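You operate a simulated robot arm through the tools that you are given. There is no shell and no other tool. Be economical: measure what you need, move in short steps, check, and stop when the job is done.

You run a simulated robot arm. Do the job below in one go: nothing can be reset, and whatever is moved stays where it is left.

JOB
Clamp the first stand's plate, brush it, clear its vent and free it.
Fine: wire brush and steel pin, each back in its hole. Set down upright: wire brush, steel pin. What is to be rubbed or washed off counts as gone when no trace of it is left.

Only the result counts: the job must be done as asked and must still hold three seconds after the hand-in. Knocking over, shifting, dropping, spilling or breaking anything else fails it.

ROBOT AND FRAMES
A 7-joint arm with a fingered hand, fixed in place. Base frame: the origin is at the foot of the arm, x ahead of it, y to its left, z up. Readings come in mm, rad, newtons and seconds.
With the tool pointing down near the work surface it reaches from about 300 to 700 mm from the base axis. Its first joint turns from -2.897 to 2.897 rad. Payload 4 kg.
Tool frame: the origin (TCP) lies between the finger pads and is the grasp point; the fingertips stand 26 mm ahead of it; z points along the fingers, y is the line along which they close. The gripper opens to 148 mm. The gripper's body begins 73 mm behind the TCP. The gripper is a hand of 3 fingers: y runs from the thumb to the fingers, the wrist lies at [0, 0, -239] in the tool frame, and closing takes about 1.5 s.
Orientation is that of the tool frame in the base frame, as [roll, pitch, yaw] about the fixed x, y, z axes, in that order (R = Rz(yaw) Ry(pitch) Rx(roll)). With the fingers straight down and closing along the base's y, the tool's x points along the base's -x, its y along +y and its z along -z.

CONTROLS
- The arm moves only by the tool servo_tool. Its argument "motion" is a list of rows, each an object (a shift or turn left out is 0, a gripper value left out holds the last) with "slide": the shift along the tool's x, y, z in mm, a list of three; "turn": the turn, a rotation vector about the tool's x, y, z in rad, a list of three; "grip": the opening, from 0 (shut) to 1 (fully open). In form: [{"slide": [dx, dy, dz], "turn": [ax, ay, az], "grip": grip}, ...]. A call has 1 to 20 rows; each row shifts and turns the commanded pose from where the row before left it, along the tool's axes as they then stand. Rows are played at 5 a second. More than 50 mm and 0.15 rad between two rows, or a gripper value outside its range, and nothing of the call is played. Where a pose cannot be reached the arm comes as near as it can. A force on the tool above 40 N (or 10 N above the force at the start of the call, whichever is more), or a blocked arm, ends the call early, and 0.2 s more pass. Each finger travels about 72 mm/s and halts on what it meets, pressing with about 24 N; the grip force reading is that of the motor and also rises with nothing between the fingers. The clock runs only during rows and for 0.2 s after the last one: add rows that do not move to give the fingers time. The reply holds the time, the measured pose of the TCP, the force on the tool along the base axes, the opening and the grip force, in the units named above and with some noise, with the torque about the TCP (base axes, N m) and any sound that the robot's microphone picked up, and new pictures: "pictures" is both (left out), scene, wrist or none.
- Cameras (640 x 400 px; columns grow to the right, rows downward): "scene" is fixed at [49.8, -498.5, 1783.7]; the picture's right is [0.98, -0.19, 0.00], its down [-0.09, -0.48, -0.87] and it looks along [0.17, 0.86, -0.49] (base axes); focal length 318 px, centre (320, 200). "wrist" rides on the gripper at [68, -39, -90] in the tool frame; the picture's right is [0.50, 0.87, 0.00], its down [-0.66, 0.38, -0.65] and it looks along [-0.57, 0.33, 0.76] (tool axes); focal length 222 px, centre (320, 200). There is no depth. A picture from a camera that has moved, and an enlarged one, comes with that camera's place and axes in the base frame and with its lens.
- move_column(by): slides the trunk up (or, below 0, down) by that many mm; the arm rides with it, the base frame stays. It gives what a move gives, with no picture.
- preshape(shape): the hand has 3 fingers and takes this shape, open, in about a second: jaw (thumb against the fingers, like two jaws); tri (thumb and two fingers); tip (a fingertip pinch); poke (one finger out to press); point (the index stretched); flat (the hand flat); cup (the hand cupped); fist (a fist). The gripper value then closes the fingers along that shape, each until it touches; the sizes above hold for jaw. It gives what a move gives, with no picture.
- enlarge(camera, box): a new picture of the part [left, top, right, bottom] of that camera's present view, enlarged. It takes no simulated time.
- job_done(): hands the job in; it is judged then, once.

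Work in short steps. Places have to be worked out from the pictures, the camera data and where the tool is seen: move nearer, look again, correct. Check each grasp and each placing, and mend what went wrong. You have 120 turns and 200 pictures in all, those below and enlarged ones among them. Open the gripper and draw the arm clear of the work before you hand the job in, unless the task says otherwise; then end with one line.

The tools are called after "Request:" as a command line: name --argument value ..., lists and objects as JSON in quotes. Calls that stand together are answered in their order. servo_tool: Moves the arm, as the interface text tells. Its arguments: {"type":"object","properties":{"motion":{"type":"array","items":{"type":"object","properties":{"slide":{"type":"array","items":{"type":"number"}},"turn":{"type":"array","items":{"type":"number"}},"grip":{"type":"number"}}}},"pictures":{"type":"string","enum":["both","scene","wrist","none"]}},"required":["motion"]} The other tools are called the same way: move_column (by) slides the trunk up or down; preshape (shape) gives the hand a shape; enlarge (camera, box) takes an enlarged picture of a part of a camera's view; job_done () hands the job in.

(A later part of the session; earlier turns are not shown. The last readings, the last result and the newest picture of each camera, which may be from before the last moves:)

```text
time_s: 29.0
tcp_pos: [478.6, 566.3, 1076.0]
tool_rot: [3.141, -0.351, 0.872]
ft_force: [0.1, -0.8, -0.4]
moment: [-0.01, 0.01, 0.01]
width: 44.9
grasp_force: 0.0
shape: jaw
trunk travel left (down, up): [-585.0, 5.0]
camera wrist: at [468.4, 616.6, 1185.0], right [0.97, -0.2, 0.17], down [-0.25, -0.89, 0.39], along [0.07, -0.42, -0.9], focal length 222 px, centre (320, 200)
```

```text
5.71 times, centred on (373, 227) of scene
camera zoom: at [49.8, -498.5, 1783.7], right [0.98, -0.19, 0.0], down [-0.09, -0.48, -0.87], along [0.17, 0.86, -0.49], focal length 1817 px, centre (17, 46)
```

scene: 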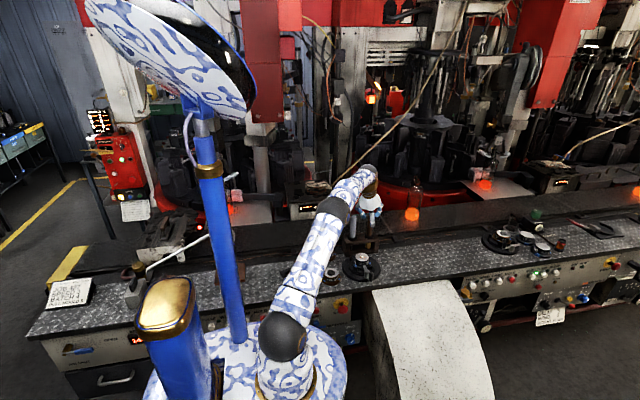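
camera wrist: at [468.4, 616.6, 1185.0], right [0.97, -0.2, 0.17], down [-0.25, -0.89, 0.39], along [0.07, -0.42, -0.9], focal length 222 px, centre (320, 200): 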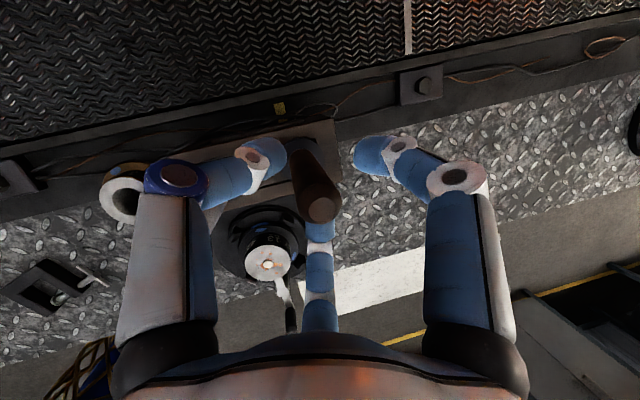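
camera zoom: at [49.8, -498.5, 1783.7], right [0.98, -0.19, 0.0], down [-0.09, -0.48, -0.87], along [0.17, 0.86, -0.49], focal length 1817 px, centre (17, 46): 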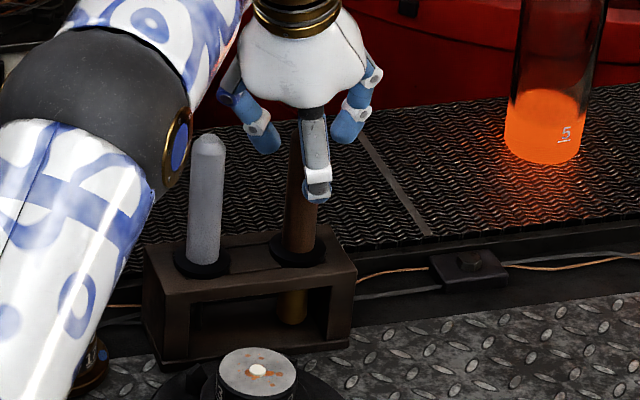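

The opening brackets the brown handle and clears the grey one. I descend 40 mm to the grasp height, then close.

Request:
servo_tool --motion '[{"slide": [-6.8, 0, 18.8]}, {"slide": [-6.8, 0, 18.8]}, {}, {}]'

Request:
enlarge --camera "scene" --box '[338, 192, 408, 262]'

```text
time_s: 30.0
tcp_pos: [478.4, 566.5, 1035.6]
tool_rot: [-3.141, -0.348, 0.874]
ft_force: [-0.1, 0.3, 0.7]
moment: [0.01, 0.03, 0.0]
width: 44.9
grasp_force: 0.0
shape: jaw
trunk travel left (down, up): [-585.0, 5.0]
camera wrist: at [468.0, 616.6, 1144.1], right [0.97, -0.2, 0.17], down [-0.25, -0.89, 0.39], along [0.07, -0.42, -0.9], focal length 222 px, centre (320, 200)
```

scene: 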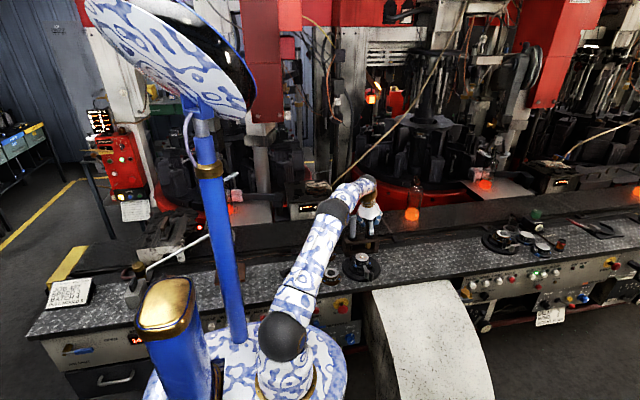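
wrist: 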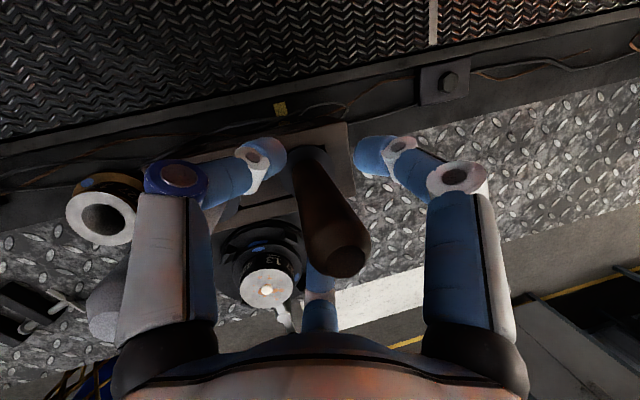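

```text
5.71 times, centred on (373, 227) of scene
camera zoom: at [49.8, -498.5, 1783.7], right [0.98, -0.19, 0.0], down [-0.09, -0.48, -0.87], along [0.17, 0.86, -0.49], focal length 1817 px, centre (17, 46)
```

zoom: 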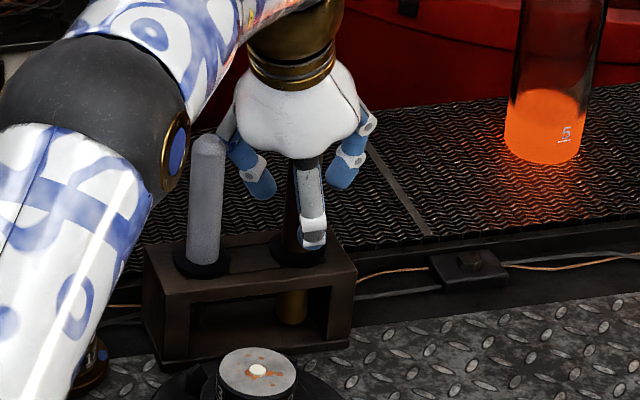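

Positions look right and no contact forces. I close on the handle.

Request:
servo_tool --motion '[{"grip": 0}, {}, {}, {}, {}, {}]'

Request:
enlarge --camera "scene" --box '[338, 192, 408, 262]'

```text
time_s: 31.4
tcp_pos: [477.7, 566.9, 1034.7]
tool_rot: [-3.141, -0.349, 0.874]
ft_force: [-0.7, -0.9, 0.6]
moment: [-0.12, 0.0, 0.01]
width: 20.0
grasp_force: 24.1
shape: jaw
trunk travel left (down, up): [-585.0, 5.0]
camera wrist: at [468.0, 616.4, 1144.2], right [0.97, -0.2, 0.17], down [-0.25, -0.89, 0.39], along [0.07, -0.42, -0.9], focal length 222 px, centre (320, 200)
```

scene: 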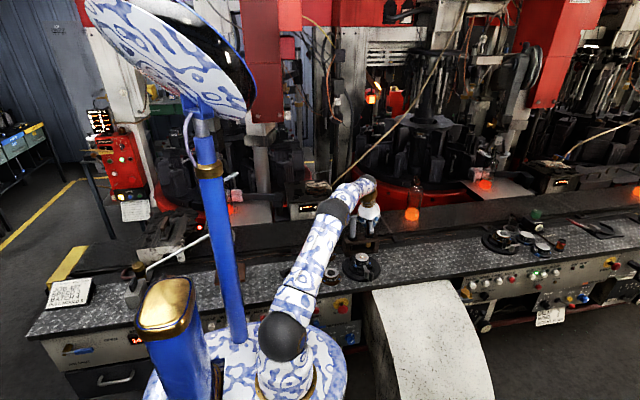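
wrist: 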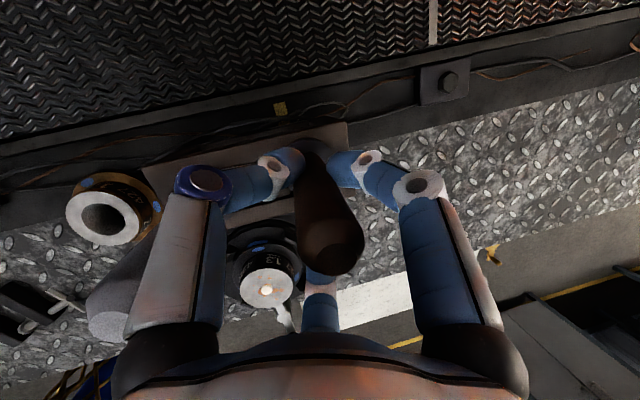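

```text
5.71 times, centred on (373, 227) of scene
camera zoom: at [49.8, -498.5, 1783.7], right [0.98, -0.19, 0.0], down [-0.09, -0.48, -0.87], along [0.17, 0.86, -0.49], focal length 1817 px, centre (17, 46)
```

zoom: 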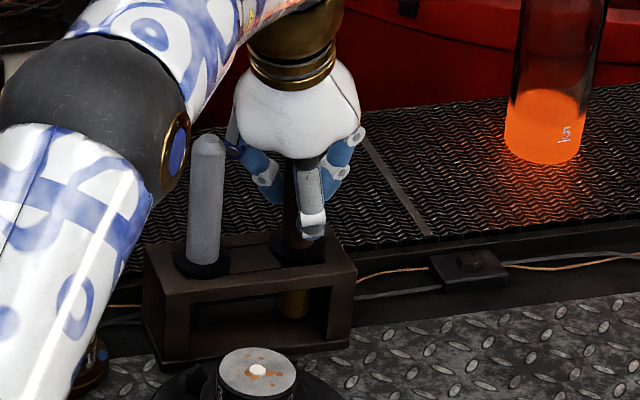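

Grasped (20 mm, 24 N). I lift straight up 90 mm.

Request:
servo_tool --motion '[{"slide": [3.4, 0, -9.4]}, {"slide": [6.84, 0, -18.8]}, {"slide": [6.84, 0, -18.8]}, {"slide": [6.84, 0, -18.8]}, {"slide": [6.84, 0, -18.8]}, {}]'

Request:
enlarge --camera "scene" --box '[338, 182, 418, 272]'

```text
time_s: 32.8
tcp_pos: [477.0, 566.0, 1127.4]
tool_rot: [3.141, -0.348, 0.873]
ft_force: [0.2, -0.3, -1.2]
moment: [-0.03, 0.0, 0.0]
width: 20.3
grasp_force: 23.9
shape: jaw
trunk travel left (down, up): [-585.0, 5.0]
camera wrist: at [467.8, 615.7, 1235.8], right [0.97, -0.2, 0.17], down [-0.25, -0.89, 0.39], along [0.07, -0.42, -0.9], focal length 222 px, centre (320, 200)
```

scene: 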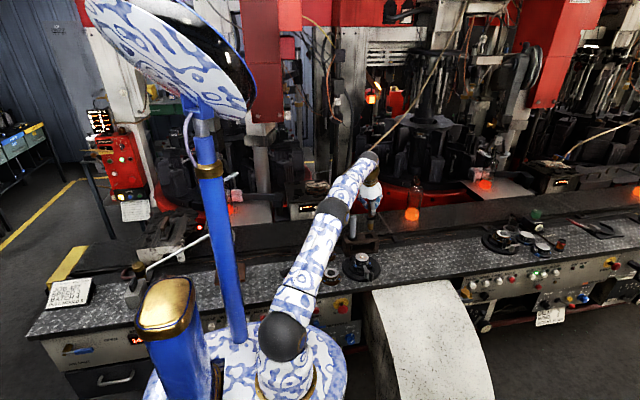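
wrist: 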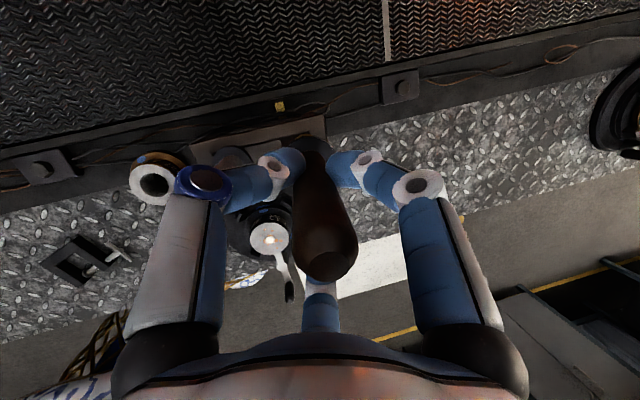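

```text
4.44 times, centred on (378, 227) of scene
camera zoom: at [49.8, -498.5, 1783.7], right [0.98, -0.19, 0.0], down [-0.09, -0.48, -0.87], along [0.17, 0.86, -0.49], focal length 1413 px, centre (62, 80)
```

zoom: 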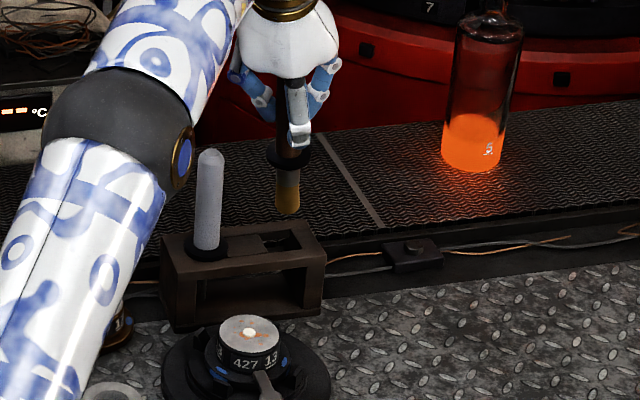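

The brush is out; its end is ~118 mm below the TCP. Plate centre is about (409,451,966). I carry the brush above the plate.

Request:
servo_tool --motion '[{"slide": [4.4, 0, -12.2]}, {"slide": [-24.8, 4.4, -9]}, {"slide": [-24.8, 4.4, -9]}, {"slide": [-24.8, 4.4, -9]}, {"slide": [-24.8, 4.4, -9]}, {"slide": [-24.8, 4.4, -9]}, {}, {}]'

Request:
enlarge --camera "scene" --box '[325, 200, 405, 290]'

Request:
enlarge --camera "wrist" --box '[220, 60, 420, 260]'

```text
time_s: 34.6
tcp_pos: [409.0, 452.6, 1139.1]
tool_rot: [3.139, -0.35, 0.873]
ft_force: [-0.3, -0.6, -1.7]
moment: [0.03, 0.01, -0.01]
width: 20.6
grasp_force: 24.2
shape: jaw
trunk travel left (down, up): [-585.0, 5.0]
camera wrist: at [398.5, 501.0, 1246.9], right [0.97, -0.2, 0.17], down [-0.25, -0.89, 0.39], along [0.07, -0.42, -0.9], focal length 222 px, centre (320, 200)
```

scene: 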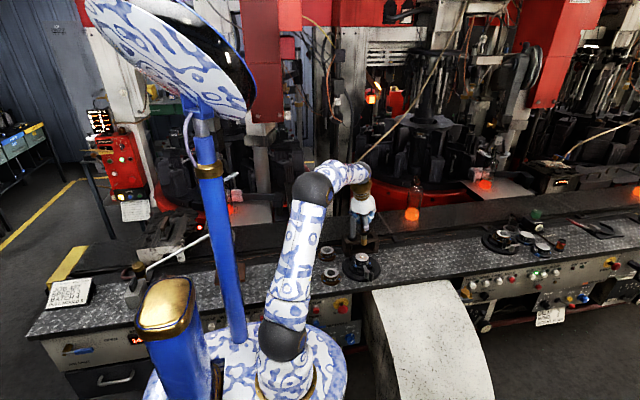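
wrist: 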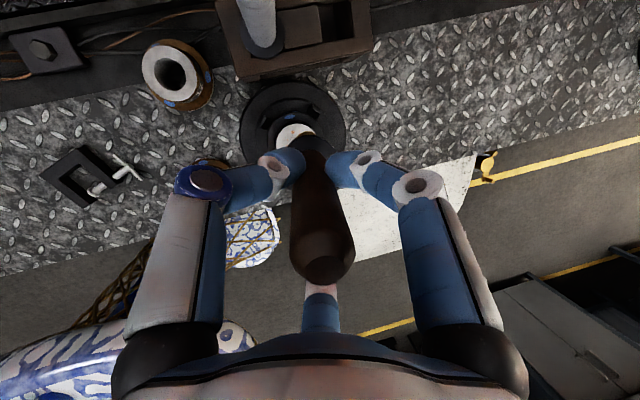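

```text
4.44 times, centred on (365, 245) of scene
camera zoom: at [49.8, -498.5, 1783.7], right [0.98, -0.19, 0.0], down [-0.09, -0.48, -0.87], along [0.17, 0.86, -0.49], focal length 1413 px, centre (120, 0)
```

zoom: 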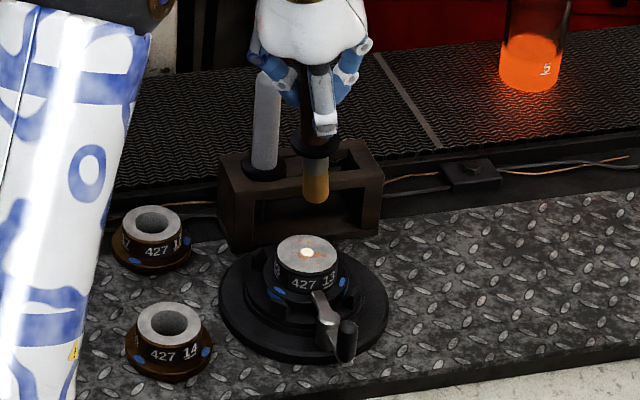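

```text
2.00 times, centred on (320, 160) of wrist
camera zoom: at [398.5, 501.0, 1246.9], right [0.97, -0.2, 0.17], down [-0.25, -0.89, 0.39], along [0.07, -0.42, -0.9], focal length 444 px, centre (320, 280)
```

zoom: 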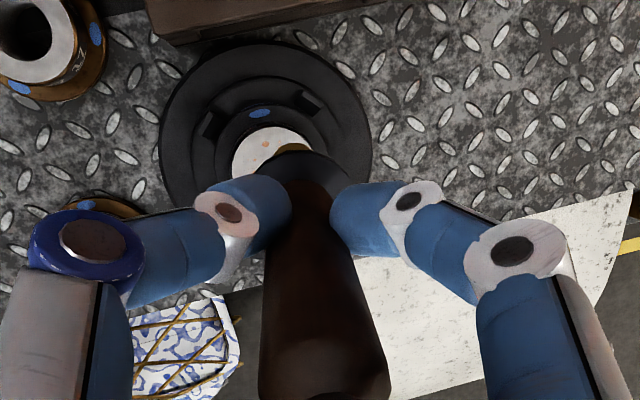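

The brush is over the plate. I lower it: 45 mm quickly, then in small steps until contact is felt.

Request:
servo_tool --motion '[{"slide": [-5.1, 0, 14.1]}, {"slide": [-5.1, 0, 14.1]}, {"slide": [-5.1, 0, 14.1]}, {}]' --pictures "none"

Request:
enlarge --camera "scene" --box '[335, 210, 395, 285]'

```text
time_s: 35.6
tcp_pos: [407.9, 452.0, 1093.1]
tool_rot: [3.141, -0.349, 0.87]
ft_force: [-0.5, -0.2, -1.5]
moment: [-0.03, 0.0, 0.04]
width: 20.1
grasp_force: 24.1
shape: jaw
trunk travel left (down, up): [-585.0, 5.0]
```

```text
5.33 times, centred on (365, 248) of scene
camera zoom: at [49.8, -498.5, 1783.7], right [0.98, -0.19, 0.0], down [-0.09, -0.48, -0.87], along [0.17, 0.86, -0.49], focal length 1696 px, centre (80, -53)
```

zoom: 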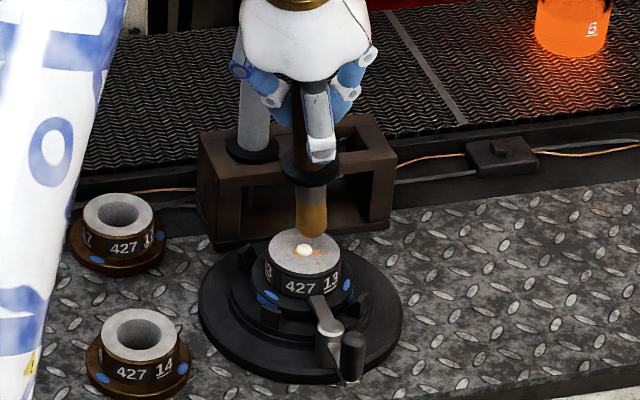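

Tip is ~10–12 mm above the plate and ~5 mm to +x of the vent. I correct and lower in small steps, looking for force.

Request:
servo_tool --motion '[{"slide": [-2.4, -3.1, -0.9]}, {"slide": [-1.4, 0, 3.8]}, {"slide": [-1, 0, 2.8]}, {"slide": [-0.7, 0, 1.9]}, {}]' --pictures "none"

Request:
enlarge --camera "scene" --box '[345, 235, 385, 275]'

```text
time_s: 36.8
tcp_pos: [404.2, 451.6, 1084.6]
tool_rot: [3.141, -0.35, 0.871]
ft_force: [0.1, -0.9, -0.5]
moment: [-0.01, 0.0, 0.0]
width: 20.2
grasp_force: 23.8
shape: jaw
trunk travel left (down, up): [-585.0, 5.0]
```

```text
10.00 times, centred on (365, 255) of scene
camera zoom: at [49.8, -498.5, 1783.7], right [0.98, -0.19, 0.0], down [-0.09, -0.48, -0.87], along [0.17, 0.86, -0.49], focal length 3180 px, centre (-130, -350)
```

zoom: 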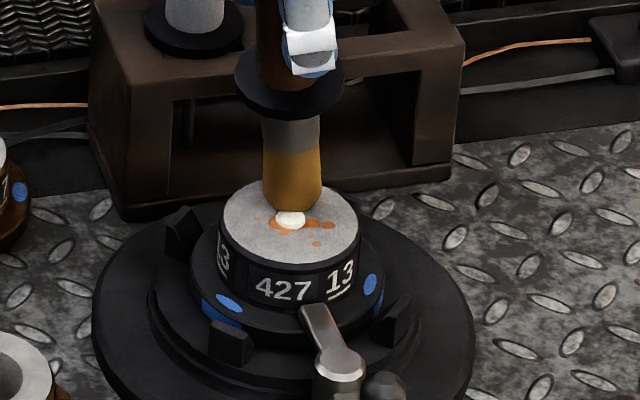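

Nearly there; continue downward in 2 mm steps.

Request:
servo_tool --motion '[{"slide": [-0.68, 0, 1.88]}, {"slide": [-0.68, 0, 1.88]}, {}]' --pictures "none"

Request:
servo_tool --motion '[{"slide": [-0.68, 0, 1.88]}, {"slide": [-0.34, 0, 0.94]}, {}]' --pictures "none"

Request:
enlarge --camera "scene" --box '[345, 235, 385, 275]'

```text
time_s: 37.6
tcp_pos: [403.6, 451.0, 1083.0]
tool_rot: [-3.141, -0.352, 0.873]
ft_force: [-0.9, -1.3, 16.0]
moment: [0.06, -0.03, -0.02]
width: 20.6
grasp_force: 24.2
shape: jaw
trunk travel left (down, up): [-585.0, 5.0]
```

```text
time_s: 38.4
tcp_pos: [402.7, 450.3, 1081.5]
tool_rot: [-3.141, -0.357, 0.873]
ft_force: [-1.6, -1.1, 37.7]
moment: [0.11, 0.04, -0.09]
width: 22.2
grasp_force: 24.1
shape: jaw
trunk travel left (down, up): [-585.0, 5.0]
```

```text
10.00 times, centred on (365, 255) of scene
camera zoom: at [49.8, -498.5, 1783.7], right [0.98, -0.19, 0.0], down [-0.09, -0.48, -0.87], along [0.17, 0.86, -0.49], focal length 3180 px, centre (-130, -350)
```

zoom: 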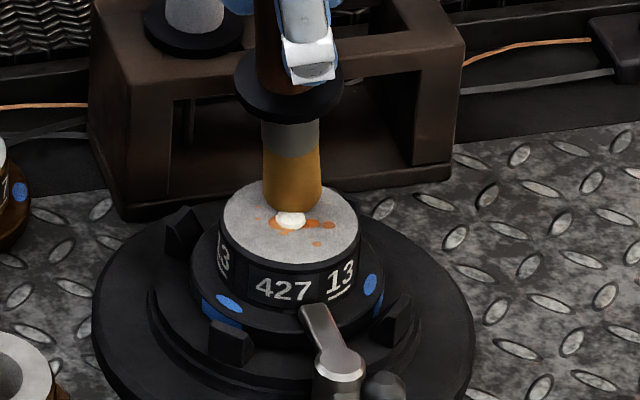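

Contact at 16–38 N; the brush sits ~14 mm outward because it hangs tilted ~6° in the grasp. I lift slightly and correct the tilt by turning the hand back 0.11 rad, then check.

Request:
servo_tool --motion '[{"slide": [3.1, 0, -8.5]}, {"turn": [0, -0.055, 0]}, {"turn": [0, -0.055, 0]}, {}]' --pictures "wrist"

Request:
enlarge --camera "scene" --box '[345, 215, 395, 275]'

```text
time_s: 39.4
tcp_pos: [403.6, 452.8, 1086.5]
tool_rot: [3.142, -0.237, 0.873]
ft_force: [0.1, -0.1, -1.2]
moment: [0.01, 0.0, 0.03]
width: 21.3
grasp_force: 24.4
shape: jaw
trunk travel left (down, up): [-585.0, 5.0]
camera wrist: at [401.6, 510.7, 1190.6], right [0.98, -0.19, 0.12], down [-0.22, -0.85, 0.48], along [0.01, -0.5, -0.87], focal length 222 px, centre (320, 200)
```

wrist: 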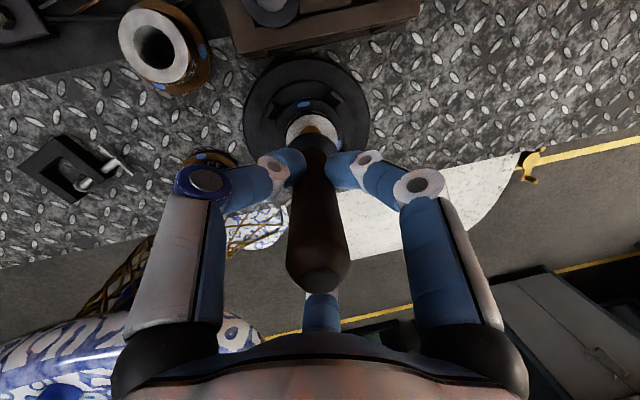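

```text
6.67 times, centred on (370, 245) of scene
camera zoom: at [49.8, -498.5, 1783.7], right [0.98, -0.19, 0.0], down [-0.09, -0.48, -0.87], along [0.17, 0.86, -0.49], focal length 2120 px, centre (-13, -100)
```

zoom: 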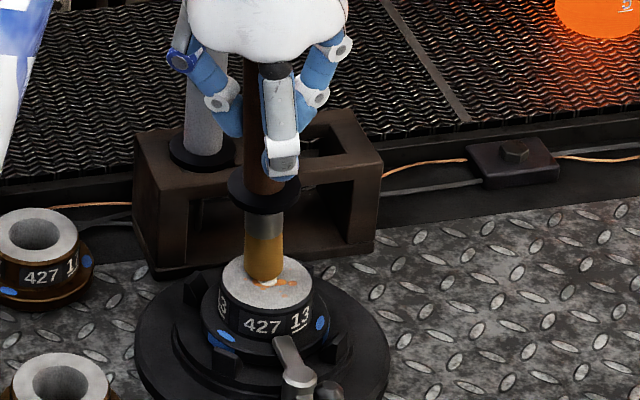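

The brush now hangs vertical, about (−2,+4) mm from the plate centre. I descend to light contact.

Request:
servo_tool --motion '[{"slide": [-0.7, 0, 2.9]}, {"slide": [-0.24, 0, 0.97]}, {}]' --pictures "none"

Request:
servo_tool --motion '[{"slide": [-0.24, 0, 0.97]}, {}]' --pictures "none"

```text
time_s: 40.2
tcp_pos: [403.7, 452.3, 1083.6]
tool_rot: [3.141, -0.24, 0.872]
ft_force: [0.8, -1.0, 6.8]
moment: [0.03, 0.01, 0.01]
width: 21.3
grasp_force: 24.2
shape: jaw
trunk travel left (down, up): [-585.0, 5.0]
```

```text
time_s: 40.8
tcp_pos: [404.1, 452.2, 1082.6]
tool_rot: [-3.141, -0.242, 0.873]
ft_force: [0.4, 0.6, 11.7]
moment: [0.02, -0.01, 0.02]
width: 21.4
grasp_force: 24.2
shape: jaw
trunk travel left (down, up): [-585.0, 5.0]
```

Contact force is 12 N. I rub across the far half of the plate in lines.

Request:
servo_tool --motion '[{"slide": [-1.75, -5.9, -0.43]}, {"slide": [0, -8, 0]}, {"slide": [0, 8, 0]}, {"slide": [0, 10, 0]}, {"slide": [0, 10, 0]}, {"slide": [0, 8, 0]}, {"slide": [7.77, -2, 1.9]}, {"slide": [0, -8, 0]}, {"slide": [0, -8, 0]}, {"slide": [0, -8, 0]}, {"slide": [0, -8, 0]}, {"slide": [7.77, 6, 1.9]}, {"slide": [0, 8, 0]}, {"slide": [0, 8, 0]}, {"slide": [0, 5, 0]}, {}]' --pictures "none"

Request:
enlarge --camera "scene" --box '[345, 225, 385, 275]'

```text
time_s: 44.2
tcp_pos: [424.8, 452.7, 1080.6]
tool_rot: [3.141, -0.24, 0.871]
ft_force: [-0.9, 2.0, 12.5]
moment: [0.21, 0.26, 0.02]
width: 22.3
grasp_force: 23.7
shape: jaw
trunk travel left (down, up): [-585.0, 5.0]
```

```text
8.00 times, centred on (365, 250) of scene
camera zoom: at [49.8, -498.5, 1783.7], right [0.98, -0.19, 0.0], down [-0.09, -0.48, -0.87], along [0.17, 0.86, -0.49], focal length 2544 px, centre (-40, -200)
```

zoom: 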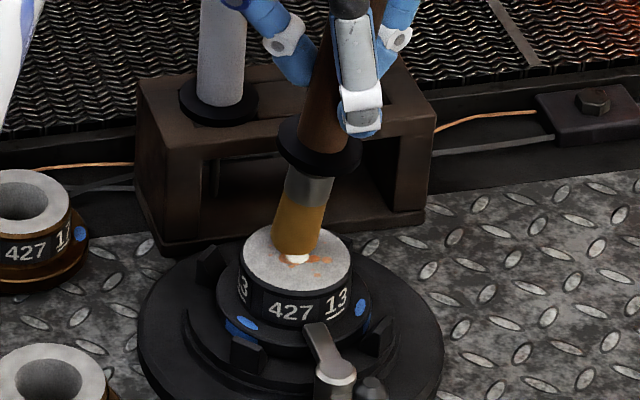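

The brush tip lagged and tilted in the grasp (probably caught by the raised plug). I lift off and look.

Request:
servo_tool --motion '[{"slide": [1.4, 0, -5.8]}, {"slide": [2.4, 0, -9.7]}, {}]' --pictures "wrist"

Request:
enlarge --camera "scene" --box '[345, 215, 395, 275]'

```text
time_s: 45.0
tcp_pos: [424.8, 453.1, 1096.6]
tool_rot: [-3.14, -0.24, 0.87]
ft_force: [0.2, 0.4, -0.6]
moment: [0.03, 0.0, 0.0]
width: 21.0
grasp_force: 24.1
shape: jaw
trunk travel left (down, up): [-585.0, 5.0]
camera wrist: at [422.9, 511.8, 1200.6], right [0.98, -0.19, 0.12], down [-0.22, -0.85, 0.48], along [0.01, -0.49, -0.87], focal length 222 px, centre (320, 200)
```

wrist: 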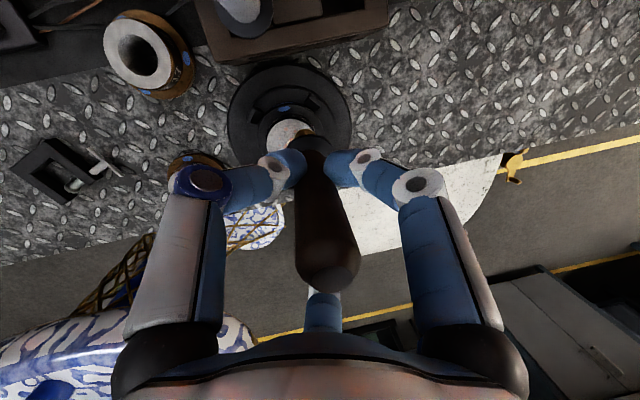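

```text
6.67 times, centred on (370, 245) of scene
camera zoom: at [49.8, -498.5, 1783.7], right [0.98, -0.19, 0.0], down [-0.09, -0.48, -0.87], along [0.17, 0.86, -0.49], focal length 2120 px, centre (-13, -100)
```

zoom: 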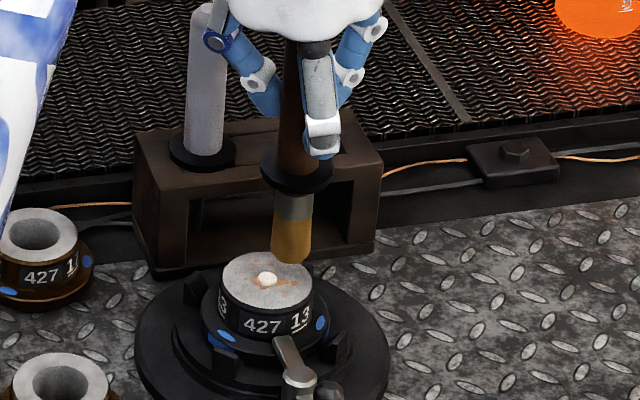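

Off contact the brush straightened again. I check the plate's remaining marks.

Request:
enlarge --camera "scene" --box '[350, 248, 374, 268]'

Request:
enlarge --camera "wrist" --box '[250, 90, 330, 160]'

```text
16.00 times, centred on (362, 258) of scene
camera zoom: at [49.8, -498.5, 1783.7], right [0.98, -0.19, 0.0], down [-0.09, -0.48, -0.87], along [0.17, 0.86, -0.49], focal length 5088 px, centre (-352, -728)
```

zoom: 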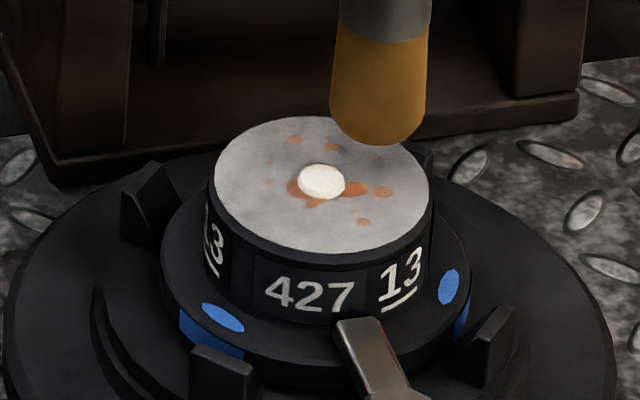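

```text
5.71 times, centred on (290, 125) of wrist
camera zoom: at [422.9, 511.8, 1200.6], right [0.98, -0.19, 0.12], down [-0.22, -0.85, 0.48], along [0.01, -0.49, -0.87], focal length 1269 px, centre (491, 629)
```

zoom: 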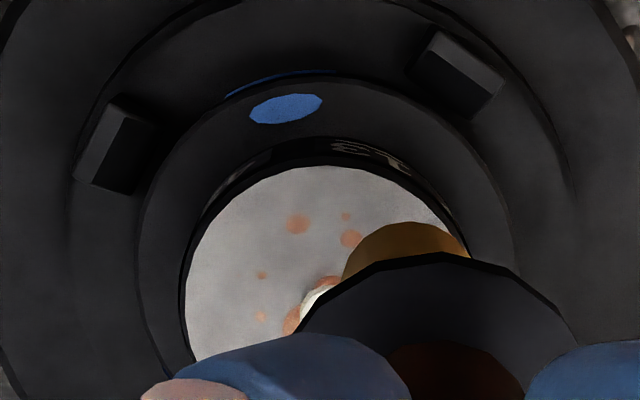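

The marks have paled; the white plug stands proud at the centre, so rubbing centrally sat on the plug. I'll brush in a circle of ~16.5 mm radius around the plug instead. First I descend beside it.

Request:
servo_tool --motion '[{"slide": [1.75, 1.3, 0.4]}, {"slide": [-1.67, 0, 6.8]}, {"slide": [-1.43, 0, 5.8]}, {}]' --pictures "none"

Request:
servo_tool --motion '[{"slide": [-0.24, 0, 0.97]}, {"slide": [-0.24, 0, 0.97]}, {}]' --pictures "none"

```text
time_s: 46.0
tcp_pos: [428.1, 454.6, 1082.6]
tool_rot: [3.141, -0.238, 0.873]
ft_force: [-0.6, 0.1, -0.7]
moment: [0.01, 0.01, 0.0]
width: 21.0
grasp_force: 24.0
shape: jaw
trunk travel left (down, up): [-585.0, 5.0]
```

```text
time_s: 46.8
tcp_pos: [427.8, 453.6, 1082.0]
tool_rot: [3.141, -0.242, 0.873]
ft_force: [-0.3, -0.2, 2.9]
moment: [0.0, 0.02, 0.01]
width: 21.0
grasp_force: 24.0
shape: jaw
trunk travel left (down, up): [-585.0, 5.0]
```

Light contact (3 N). I add a little pressure and brush one full circle around the plug.

Request:
servo_tool --motion '[{"slide": [-0.17, 0, 0.68]}, {"slide": [-6.5, 5.65, -1.6]}, {"slide": [-8.45, 1.5, -2.07]}, {"slide": [-8.0, -3, -1.96]}, {"slide": [-5.5, -6.7, -1.34]}, {"slide": [-1.46, -8.7, -0.36]}, {"slide": [2.9, -8.25, 0.71]}, {"slide": [6.5, -5.65, 1.6]}, {"slide": [8.45, -1.5, 2.07]}, {"slide": [8.0, 3, 1.96]}, {"slide": [5.5, 6.7, 1.34]}, {"slide": [1.46, 8.7, 0.36]}, {"slide": [-2.9, 8.25, -0.71]}, {}]' --pictures "none"

Request:
enlarge --camera "scene" --box '[346, 238, 378, 268]'

```text
time_s: 49.8
tcp_pos: [426.9, 453.9, 1082.5]
tool_rot: [3.142, -0.241, 0.872]
ft_force: [-2.1, 1.3, 9.9]
moment: [0.22, 0.28, 0.0]
width: 21.1
grasp_force: 24.6
shape: jaw
trunk travel left (down, up): [-585.0, 5.0]
```

```text
13.33 times, centred on (362, 253) of scene
camera zoom: at [49.8, -498.5, 1783.7], right [0.98, -0.19, 0.0], down [-0.09, -0.48, -0.87], along [0.17, 0.86, -0.49], focal length 4240 px, centre (-240, -507)
```

zoom: 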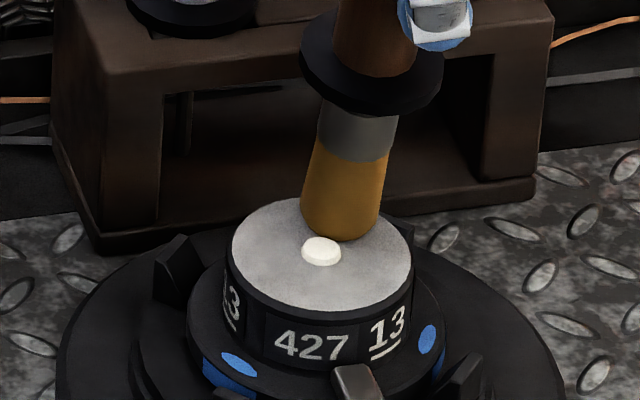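

The marks appear gone. I lift the brush clear and inspect closely.

Request:
servo_tool --motion '[{"slide": [1.9, 0, -7.8]}, {"slide": [3.6, 0, -14.6]}, {"slide": [8.3, 0, -12.6]}, {"slide": [8.3, 0, -12.6]}, {}]' --pictures "wrist"

Request:
enlarge --camera "scene" --box '[350, 248, 374, 268]'

Request:
enlarge --camera "scene" --box '[335, 185, 405, 265]'

```text
time_s: 51.0
tcp_pos: [433.5, 461.9, 1134.1]
tool_rot: [-3.141, -0.239, 0.872]
ft_force: [-0.1, 0.4, -1.4]
moment: [-0.03, 0.03, 0.0]
width: 20.6
grasp_force: 23.9
shape: jaw
trunk travel left (down, up): [-585.0, 5.0]
camera wrist: at [431.0, 520.1, 1238.2], right [0.98, -0.19, 0.12], down [-0.22, -0.85, 0.48], along [0.01, -0.49, -0.87], focal length 222 px, centre (320, 200)
```

wrist: 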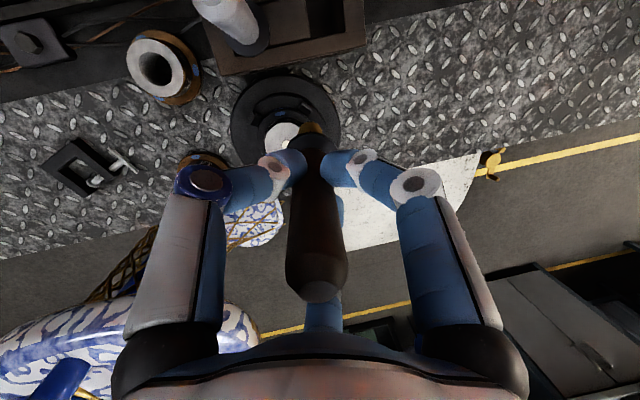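

```text
16.00 times, centred on (362, 258) of scene
camera zoom: at [49.8, -498.5, 1783.7], right [0.98, -0.19, 0.0], down [-0.09, -0.48, -0.87], along [0.17, 0.86, -0.49], focal length 5088 px, centre (-352, -728)
```

zoom: 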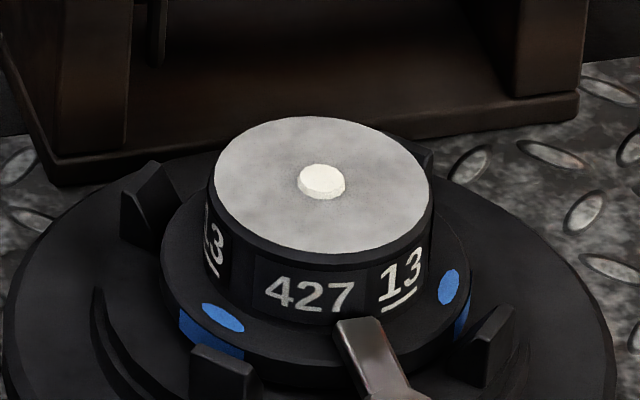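

```text
5.00 times, centred on (370, 225) of scene
camera zoom: at [49.8, -498.5, 1783.7], right [0.98, -0.19, 0.0], down [-0.09, -0.48, -0.87], along [0.17, 0.86, -0.49], focal length 1590 px, centre (70, 75)
```

zoom: 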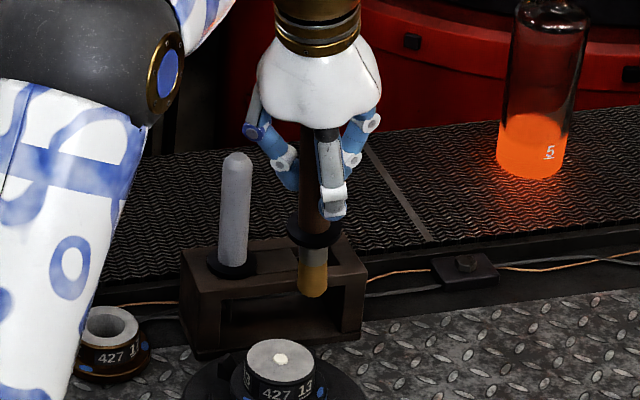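

The plate is clean. I carry the brush back above its hole in the rack.

Request:
servo_tool --motion '[{"slide": [26.3, -8.5, 6.45]}, {"slide": [26.3, -8.5, 6.45]}, {"slide": [26.3, -8.5, 6.45]}, {"slide": [26.3, -8.7, 6.45]}, {}, {}]' --pictures "wrist"

Request:
enlarge --camera "scene" --box '[340, 190, 400, 260]'

Request:
enlarge --camera "wrist" --box '[250, 80, 400, 180]'

```text
time_s: 52.4
tcp_pos: [462.1, 555.6, 1130.2]
tool_rot: [-3.141, -0.239, 0.872]
ft_force: [-0.9, -0.5, -0.3]
moment: [-0.02, -0.02, 0.03]
width: 20.3
grasp_force: 23.8
shape: jaw
out of reach, approached as far as the arm can: row 4
trunk travel left (down, up): [-585.0, 5.0]
camera wrist: at [460.3, 614.3, 1234.0], right [0.98, -0.19, 0.12], down [-0.22, -0.85, 0.48], along [0.01, -0.49, -0.87], focal length 222 px, centre (320, 200)
```

wrist: 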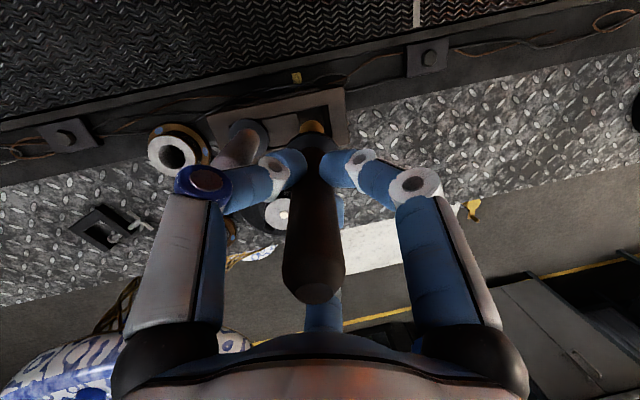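

```text
5.71 times, centred on (370, 225) of scene
camera zoom: at [49.8, -498.5, 1783.7], right [0.98, -0.19, 0.0], down [-0.09, -0.48, -0.87], along [0.17, 0.86, -0.49], focal length 1817 px, centre (34, 57)
```

zoom: 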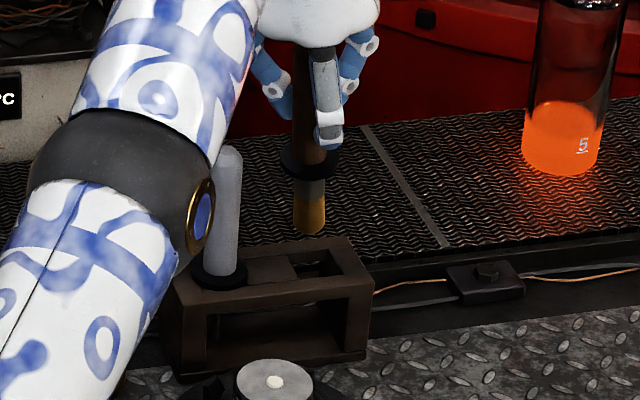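

```text
4.00 times, centred on (325, 130) of wrist
camera zoom: at [460.3, 614.3, 1234.0], right [0.98, -0.19, 0.12], down [-0.22, -0.85, 0.48], along [0.01, -0.49, -0.87], focal length 888 px, centre (300, 480)
```

zoom: 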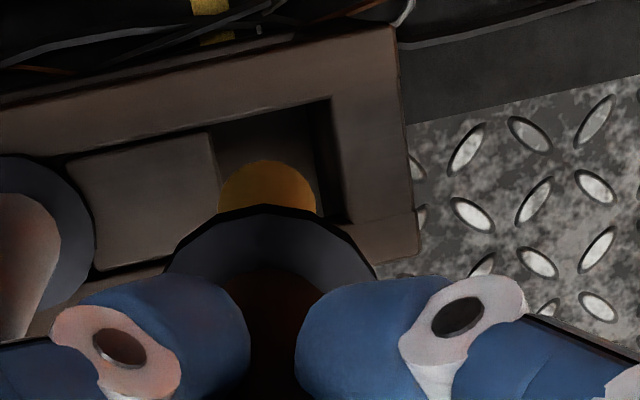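

Slightly out of reach at this height; I lower 20 mm (tip still ~20 mm above the rack) and see where the pose comes to.

Request:
servo_tool --motion '[{"slide": [-2.4, 0, 9.7]}, {"slide": [-2.4, 0, 9.7]}, {}]' --pictures "none"

```text
time_s: 53.2
tcp_pos: [461.9, 555.1, 1109.4]
tool_rot: [-3.141, -0.238, 0.873]
ft_force: [-0.1, 0.3, -1.8]
moment: [0.0, -0.01, -0.01]
width: 20.0
grasp_force: 23.5
shape: jaw
trunk travel left (down, up): [-585.0, 5.0]
```

The commanded pose followed the reached one. I move the remaining 15/12 mm horizontally.

Request:
servo_tool --motion '[{"slide": [9.3, 2.1, 2.3]}, {"slide": [9.3, 2.1, 2.3]}, {}, {}]' --pictures "wrist"

Request:
enlarge --camera "scene" --box '[340, 190, 400, 260]'

Request:
enlarge --camera "wrist" --box '[250, 80, 400, 180]'

```text
time_s: 54.2
tcp_pos: [470.7, 558.1, 1107.1]
tool_rot: [3.141, -0.24, 0.872]
ft_force: [-0.3, -0.8, -0.8]
moment: [-0.02, 0.03, 0.04]
width: 20.3
grasp_force: 24.6
shape: jaw
out of reach, approached as far as the arm can: row 2
trunk travel left (down, up): [-585.0, 5.0]
camera wrist: at [469.1, 617.0, 1211.3], right [0.98, -0.19, 0.12], down [-0.22, -0.85, 0.48], along [0.01, -0.49, -0.87], focal length 222 px, centre (320, 200)
```

wrist: 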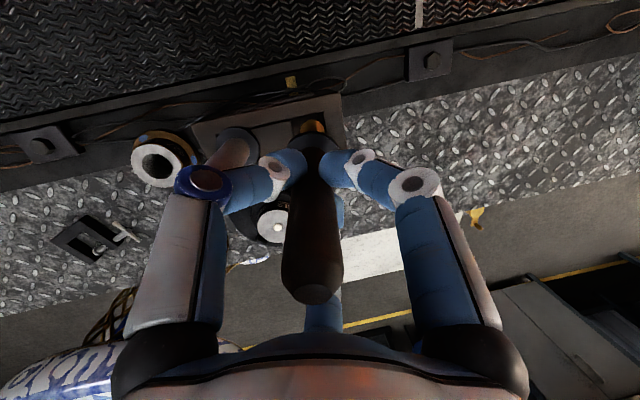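

```text
5.71 times, centred on (370, 225) of scene
camera zoom: at [49.8, -498.5, 1783.7], right [0.98, -0.19, 0.0], down [-0.09, -0.48, -0.87], along [0.17, 0.86, -0.49], focal length 1817 px, centre (34, 57)
```

zoom: 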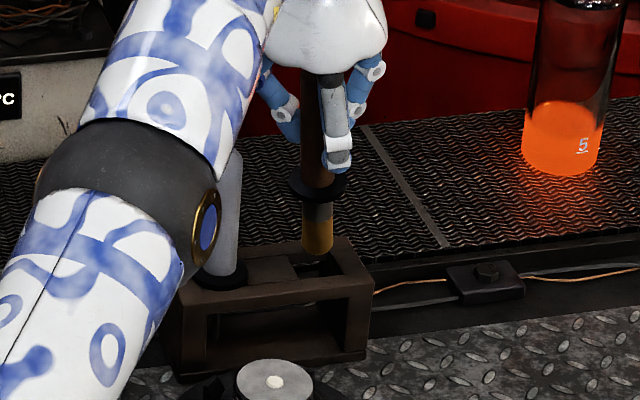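

```text
4.00 times, centred on (325, 130) of wrist
camera zoom: at [469.1, 617.0, 1211.3], right [0.98, -0.19, 0.12], down [-0.22, -0.85, 0.48], along [0.01, -0.49, -0.87], focal length 888 px, centre (300, 480)
```

zoom: 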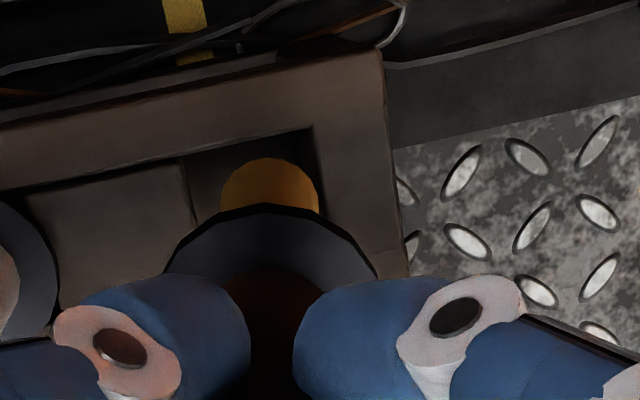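

I zoom on the rack opening to compare the brush tip with the hole.

Request:
enlarge --camera "scene" --box '[366, 218, 390, 242]'

```text
16.00 times, centred on (378, 230) of scene
camera zoom: at [49.8, -498.5, 1783.7], right [0.98, -0.19, 0.0], down [-0.09, -0.48, -0.87], along [0.17, 0.86, -0.49], focal length 5088 px, centre (-608, -280)
```

zoom: 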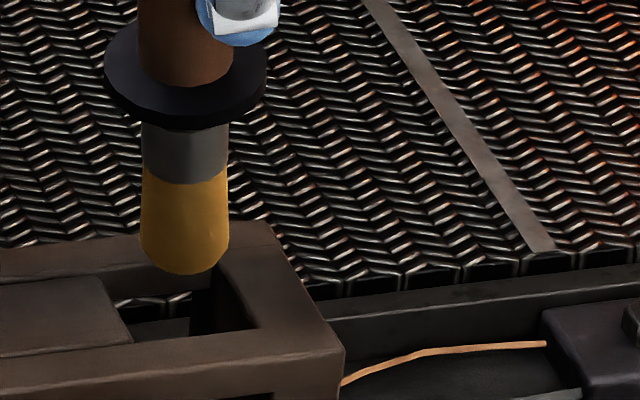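

The opening is ~33 mm square, centred at about (477,567,974); the tip is right over it, ~10 mm high, with the brush leaning ~5°. I descend 20 mm into the hole.

Request:
servo_tool --motion '[{"slide": [-2.4, 0, 9.7]}, {"slide": [-2.4, 0, 9.7]}, {}]' --pictures "none"

Request:
enlarge --camera "scene" --box '[360, 212, 390, 242]'

```text
time_s: 55.0
tcp_pos: [470.6, 559.3, 1087.3]
tool_rot: [3.141, -0.241, 0.874]
ft_force: [1.2, -0.4, -0.7]
moment: [0.03, -0.01, 0.03]
width: 20.4
grasp_force: 23.8
shape: jaw
trunk travel left (down, up): [-585.0, 5.0]
```

```text
13.33 times, centred on (375, 227) of scene
camera zoom: at [49.8, -498.5, 1783.7], right [0.98, -0.19, 0.0], down [-0.09, -0.48, -0.87], along [0.17, 0.86, -0.49], focal length 4240 px, centre (-413, -160)
```

zoom: 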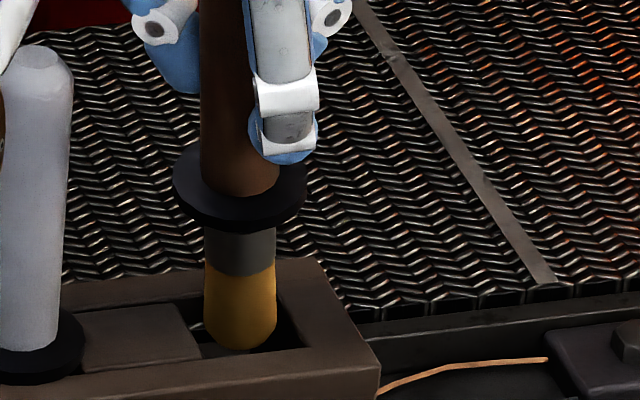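

The tip enters the hole without contact. Now I descend further while straightening and shifting outward.

Request:
servo_tool --motion '[{"slide": [1.5, 0, 8.6], "turn": [0, -0.025, 0]}, {"slide": [1.5, 0, 8.6], "turn": [0, -0.025, 0]}, {"slide": [1.5, 0, 8.6], "turn": [0, -0.025, 0]}, {}]' --pictures "none"

Request:
enlarge --camera "scene" --box '[355, 207, 395, 247]'

```text
time_s: 56.0
tcp_pos: [466.9, 551.7, 1061.2]
tool_rot: [3.141, -0.166, 0.872]
ft_force: [-0.8, 3.1, 12.8]
moment: [0.21, 0.05, -0.01]
width: 20.4
grasp_force: 24.0
shape: jaw
out of reach, approached as far as the arm can: row 1, 2, 3
trunk travel left (down, up): [-585.0, 5.0]
```

```text
10.00 times, centred on (375, 227) of scene
camera zoom: at [49.8, -498.5, 1783.7], right [0.98, -0.19, 0.0], down [-0.09, -0.48, -0.87], along [0.17, 0.86, -0.49], focal length 3180 px, centre (-230, -70)
```

zoom: 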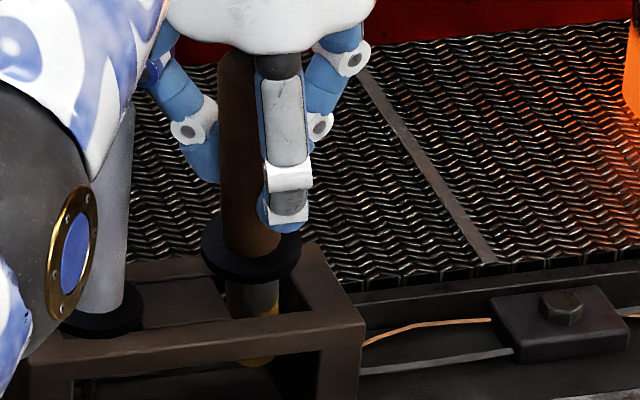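

Reach limited and pulled the hand inward, pressing on the near edge. I ease up, tilt back again and move outward.

Request:
servo_tool --motion '[{"slide": [0.7, 0, -4], "turn": [0, 0.03, 0]}, {"slide": [5.9, 0, 1.1], "turn": [0, 0.035, 0]}, {"slide": [5.9, 0, 1.3], "turn": [0, 0.035, 0]}, {"slide": [5.8, 0, 1.5]}, {}]' --pictures "none"

Request:
enlarge --camera "scene" --box '[355, 207, 395, 247]'

```text
time_s: 57.2
tcp_pos: [479.5, 565.2, 1061.2]
tool_rot: [-3.141, -0.265, 0.873]
ft_force: [-1.1, -1.0, -1.7]
moment: [-0.15, 0.13, 0.01]
width: 19.9
grasp_force: 23.6
shape: jaw
trunk travel left (down, up): [-585.0, 5.0]
```

```text
10.00 times, centred on (375, 227) of scene
camera zoom: at [49.8, -498.5, 1783.7], right [0.98, -0.19, 0.0], down [-0.09, -0.48, -0.87], along [0.17, 0.86, -0.49], focal length 3180 px, centre (-230, -70)
```

zoom: 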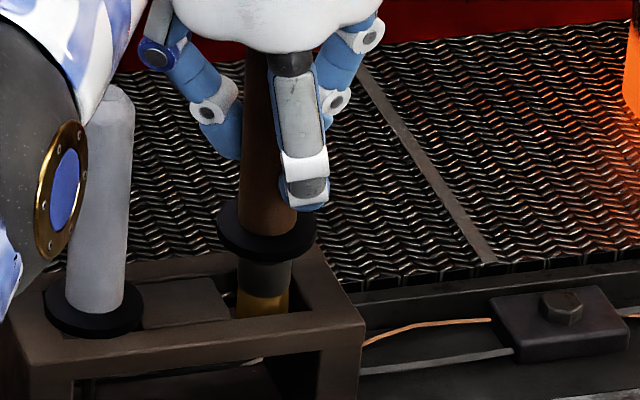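

Well centred now, with ~23 mm to go. I lower it until the collar seats.

Request:
servo_tool --motion '[{"slide": [-1.2, 0.6, 7.3]}, {"slide": [-1.2, 0.6, 7.3]}, {"slide": [-1.05, 0, 3.9]}, {}]' --pictures "none"

Request:
enlarge --camera "scene" --box '[355, 207, 395, 247]'

```text
time_s: 58.2
tcp_pos: [479.4, 566.3, 1045.0]
tool_rot: [3.142, -0.266, 0.873]
ft_force: [-0.2, -2.4, 0.1]
moment: [-0.11, 0.15, -0.01]
width: 20.1
grasp_force: 23.7
shape: jaw
trunk travel left (down, up): [-585.0, 5.0]
```

```text
10.00 times, centred on (375, 227) of scene
camera zoom: at [49.8, -498.5, 1783.7], right [0.98, -0.19, 0.0], down [-0.09, -0.48, -0.87], along [0.17, 0.86, -0.49], focal length 3180 px, centre (-230, -70)
```

zoom: 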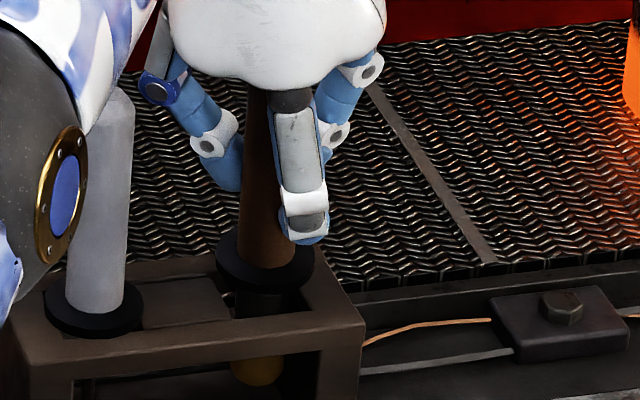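

Nearly vertical and almost down. I lower in small steps until it seats.

Request:
servo_tool --motion '[{"slide": [-1.05, 0, 3.9]}, {"slide": [-0.8, 0, 2.9]}, {}]' --pictures "none"

Request:
servo_tool --motion '[{"slide": [-0.52, 0, 1.93]}, {}]' --pictures "none"

Request:
enlarge --camera "scene" --box '[355, 207, 395, 247]'

```text
time_s: 59.0
tcp_pos: [480.5, 567.3, 1036.6]
tool_rot: [-3.141, -0.266, 0.872]
ft_force: [-1.2, -1.2, 0.0]
moment: [-0.07, 0.14, 0.03]
width: 20.1
grasp_force: 24.0
shape: jaw
trunk travel left (down, up): [-585.0, 5.0]
```

```text
time_s: 59.6
tcp_pos: [480.5, 565.1, 1034.5]
tool_rot: [3.141, -0.266, 0.871]
ft_force: [-1.0, -0.5, -0.2]
moment: [-0.04, 0.14, -0.02]
width: 20.1
grasp_force: 24.1
shape: jaw
trunk travel left (down, up): [-585.0, 5.0]
```

```text
10.00 times, centred on (375, 227) of scene
camera zoom: at [49.8, -498.5, 1783.7], right [0.98, -0.19, 0.0], down [-0.09, -0.48, -0.87], along [0.17, 0.86, -0.49], focal length 3180 px, centre (-230, -70)
```

zoom: 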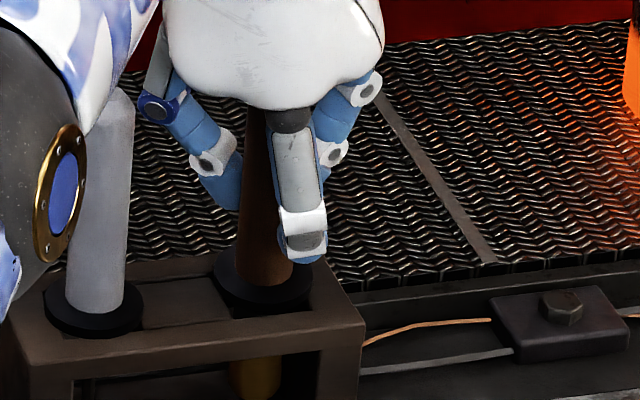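

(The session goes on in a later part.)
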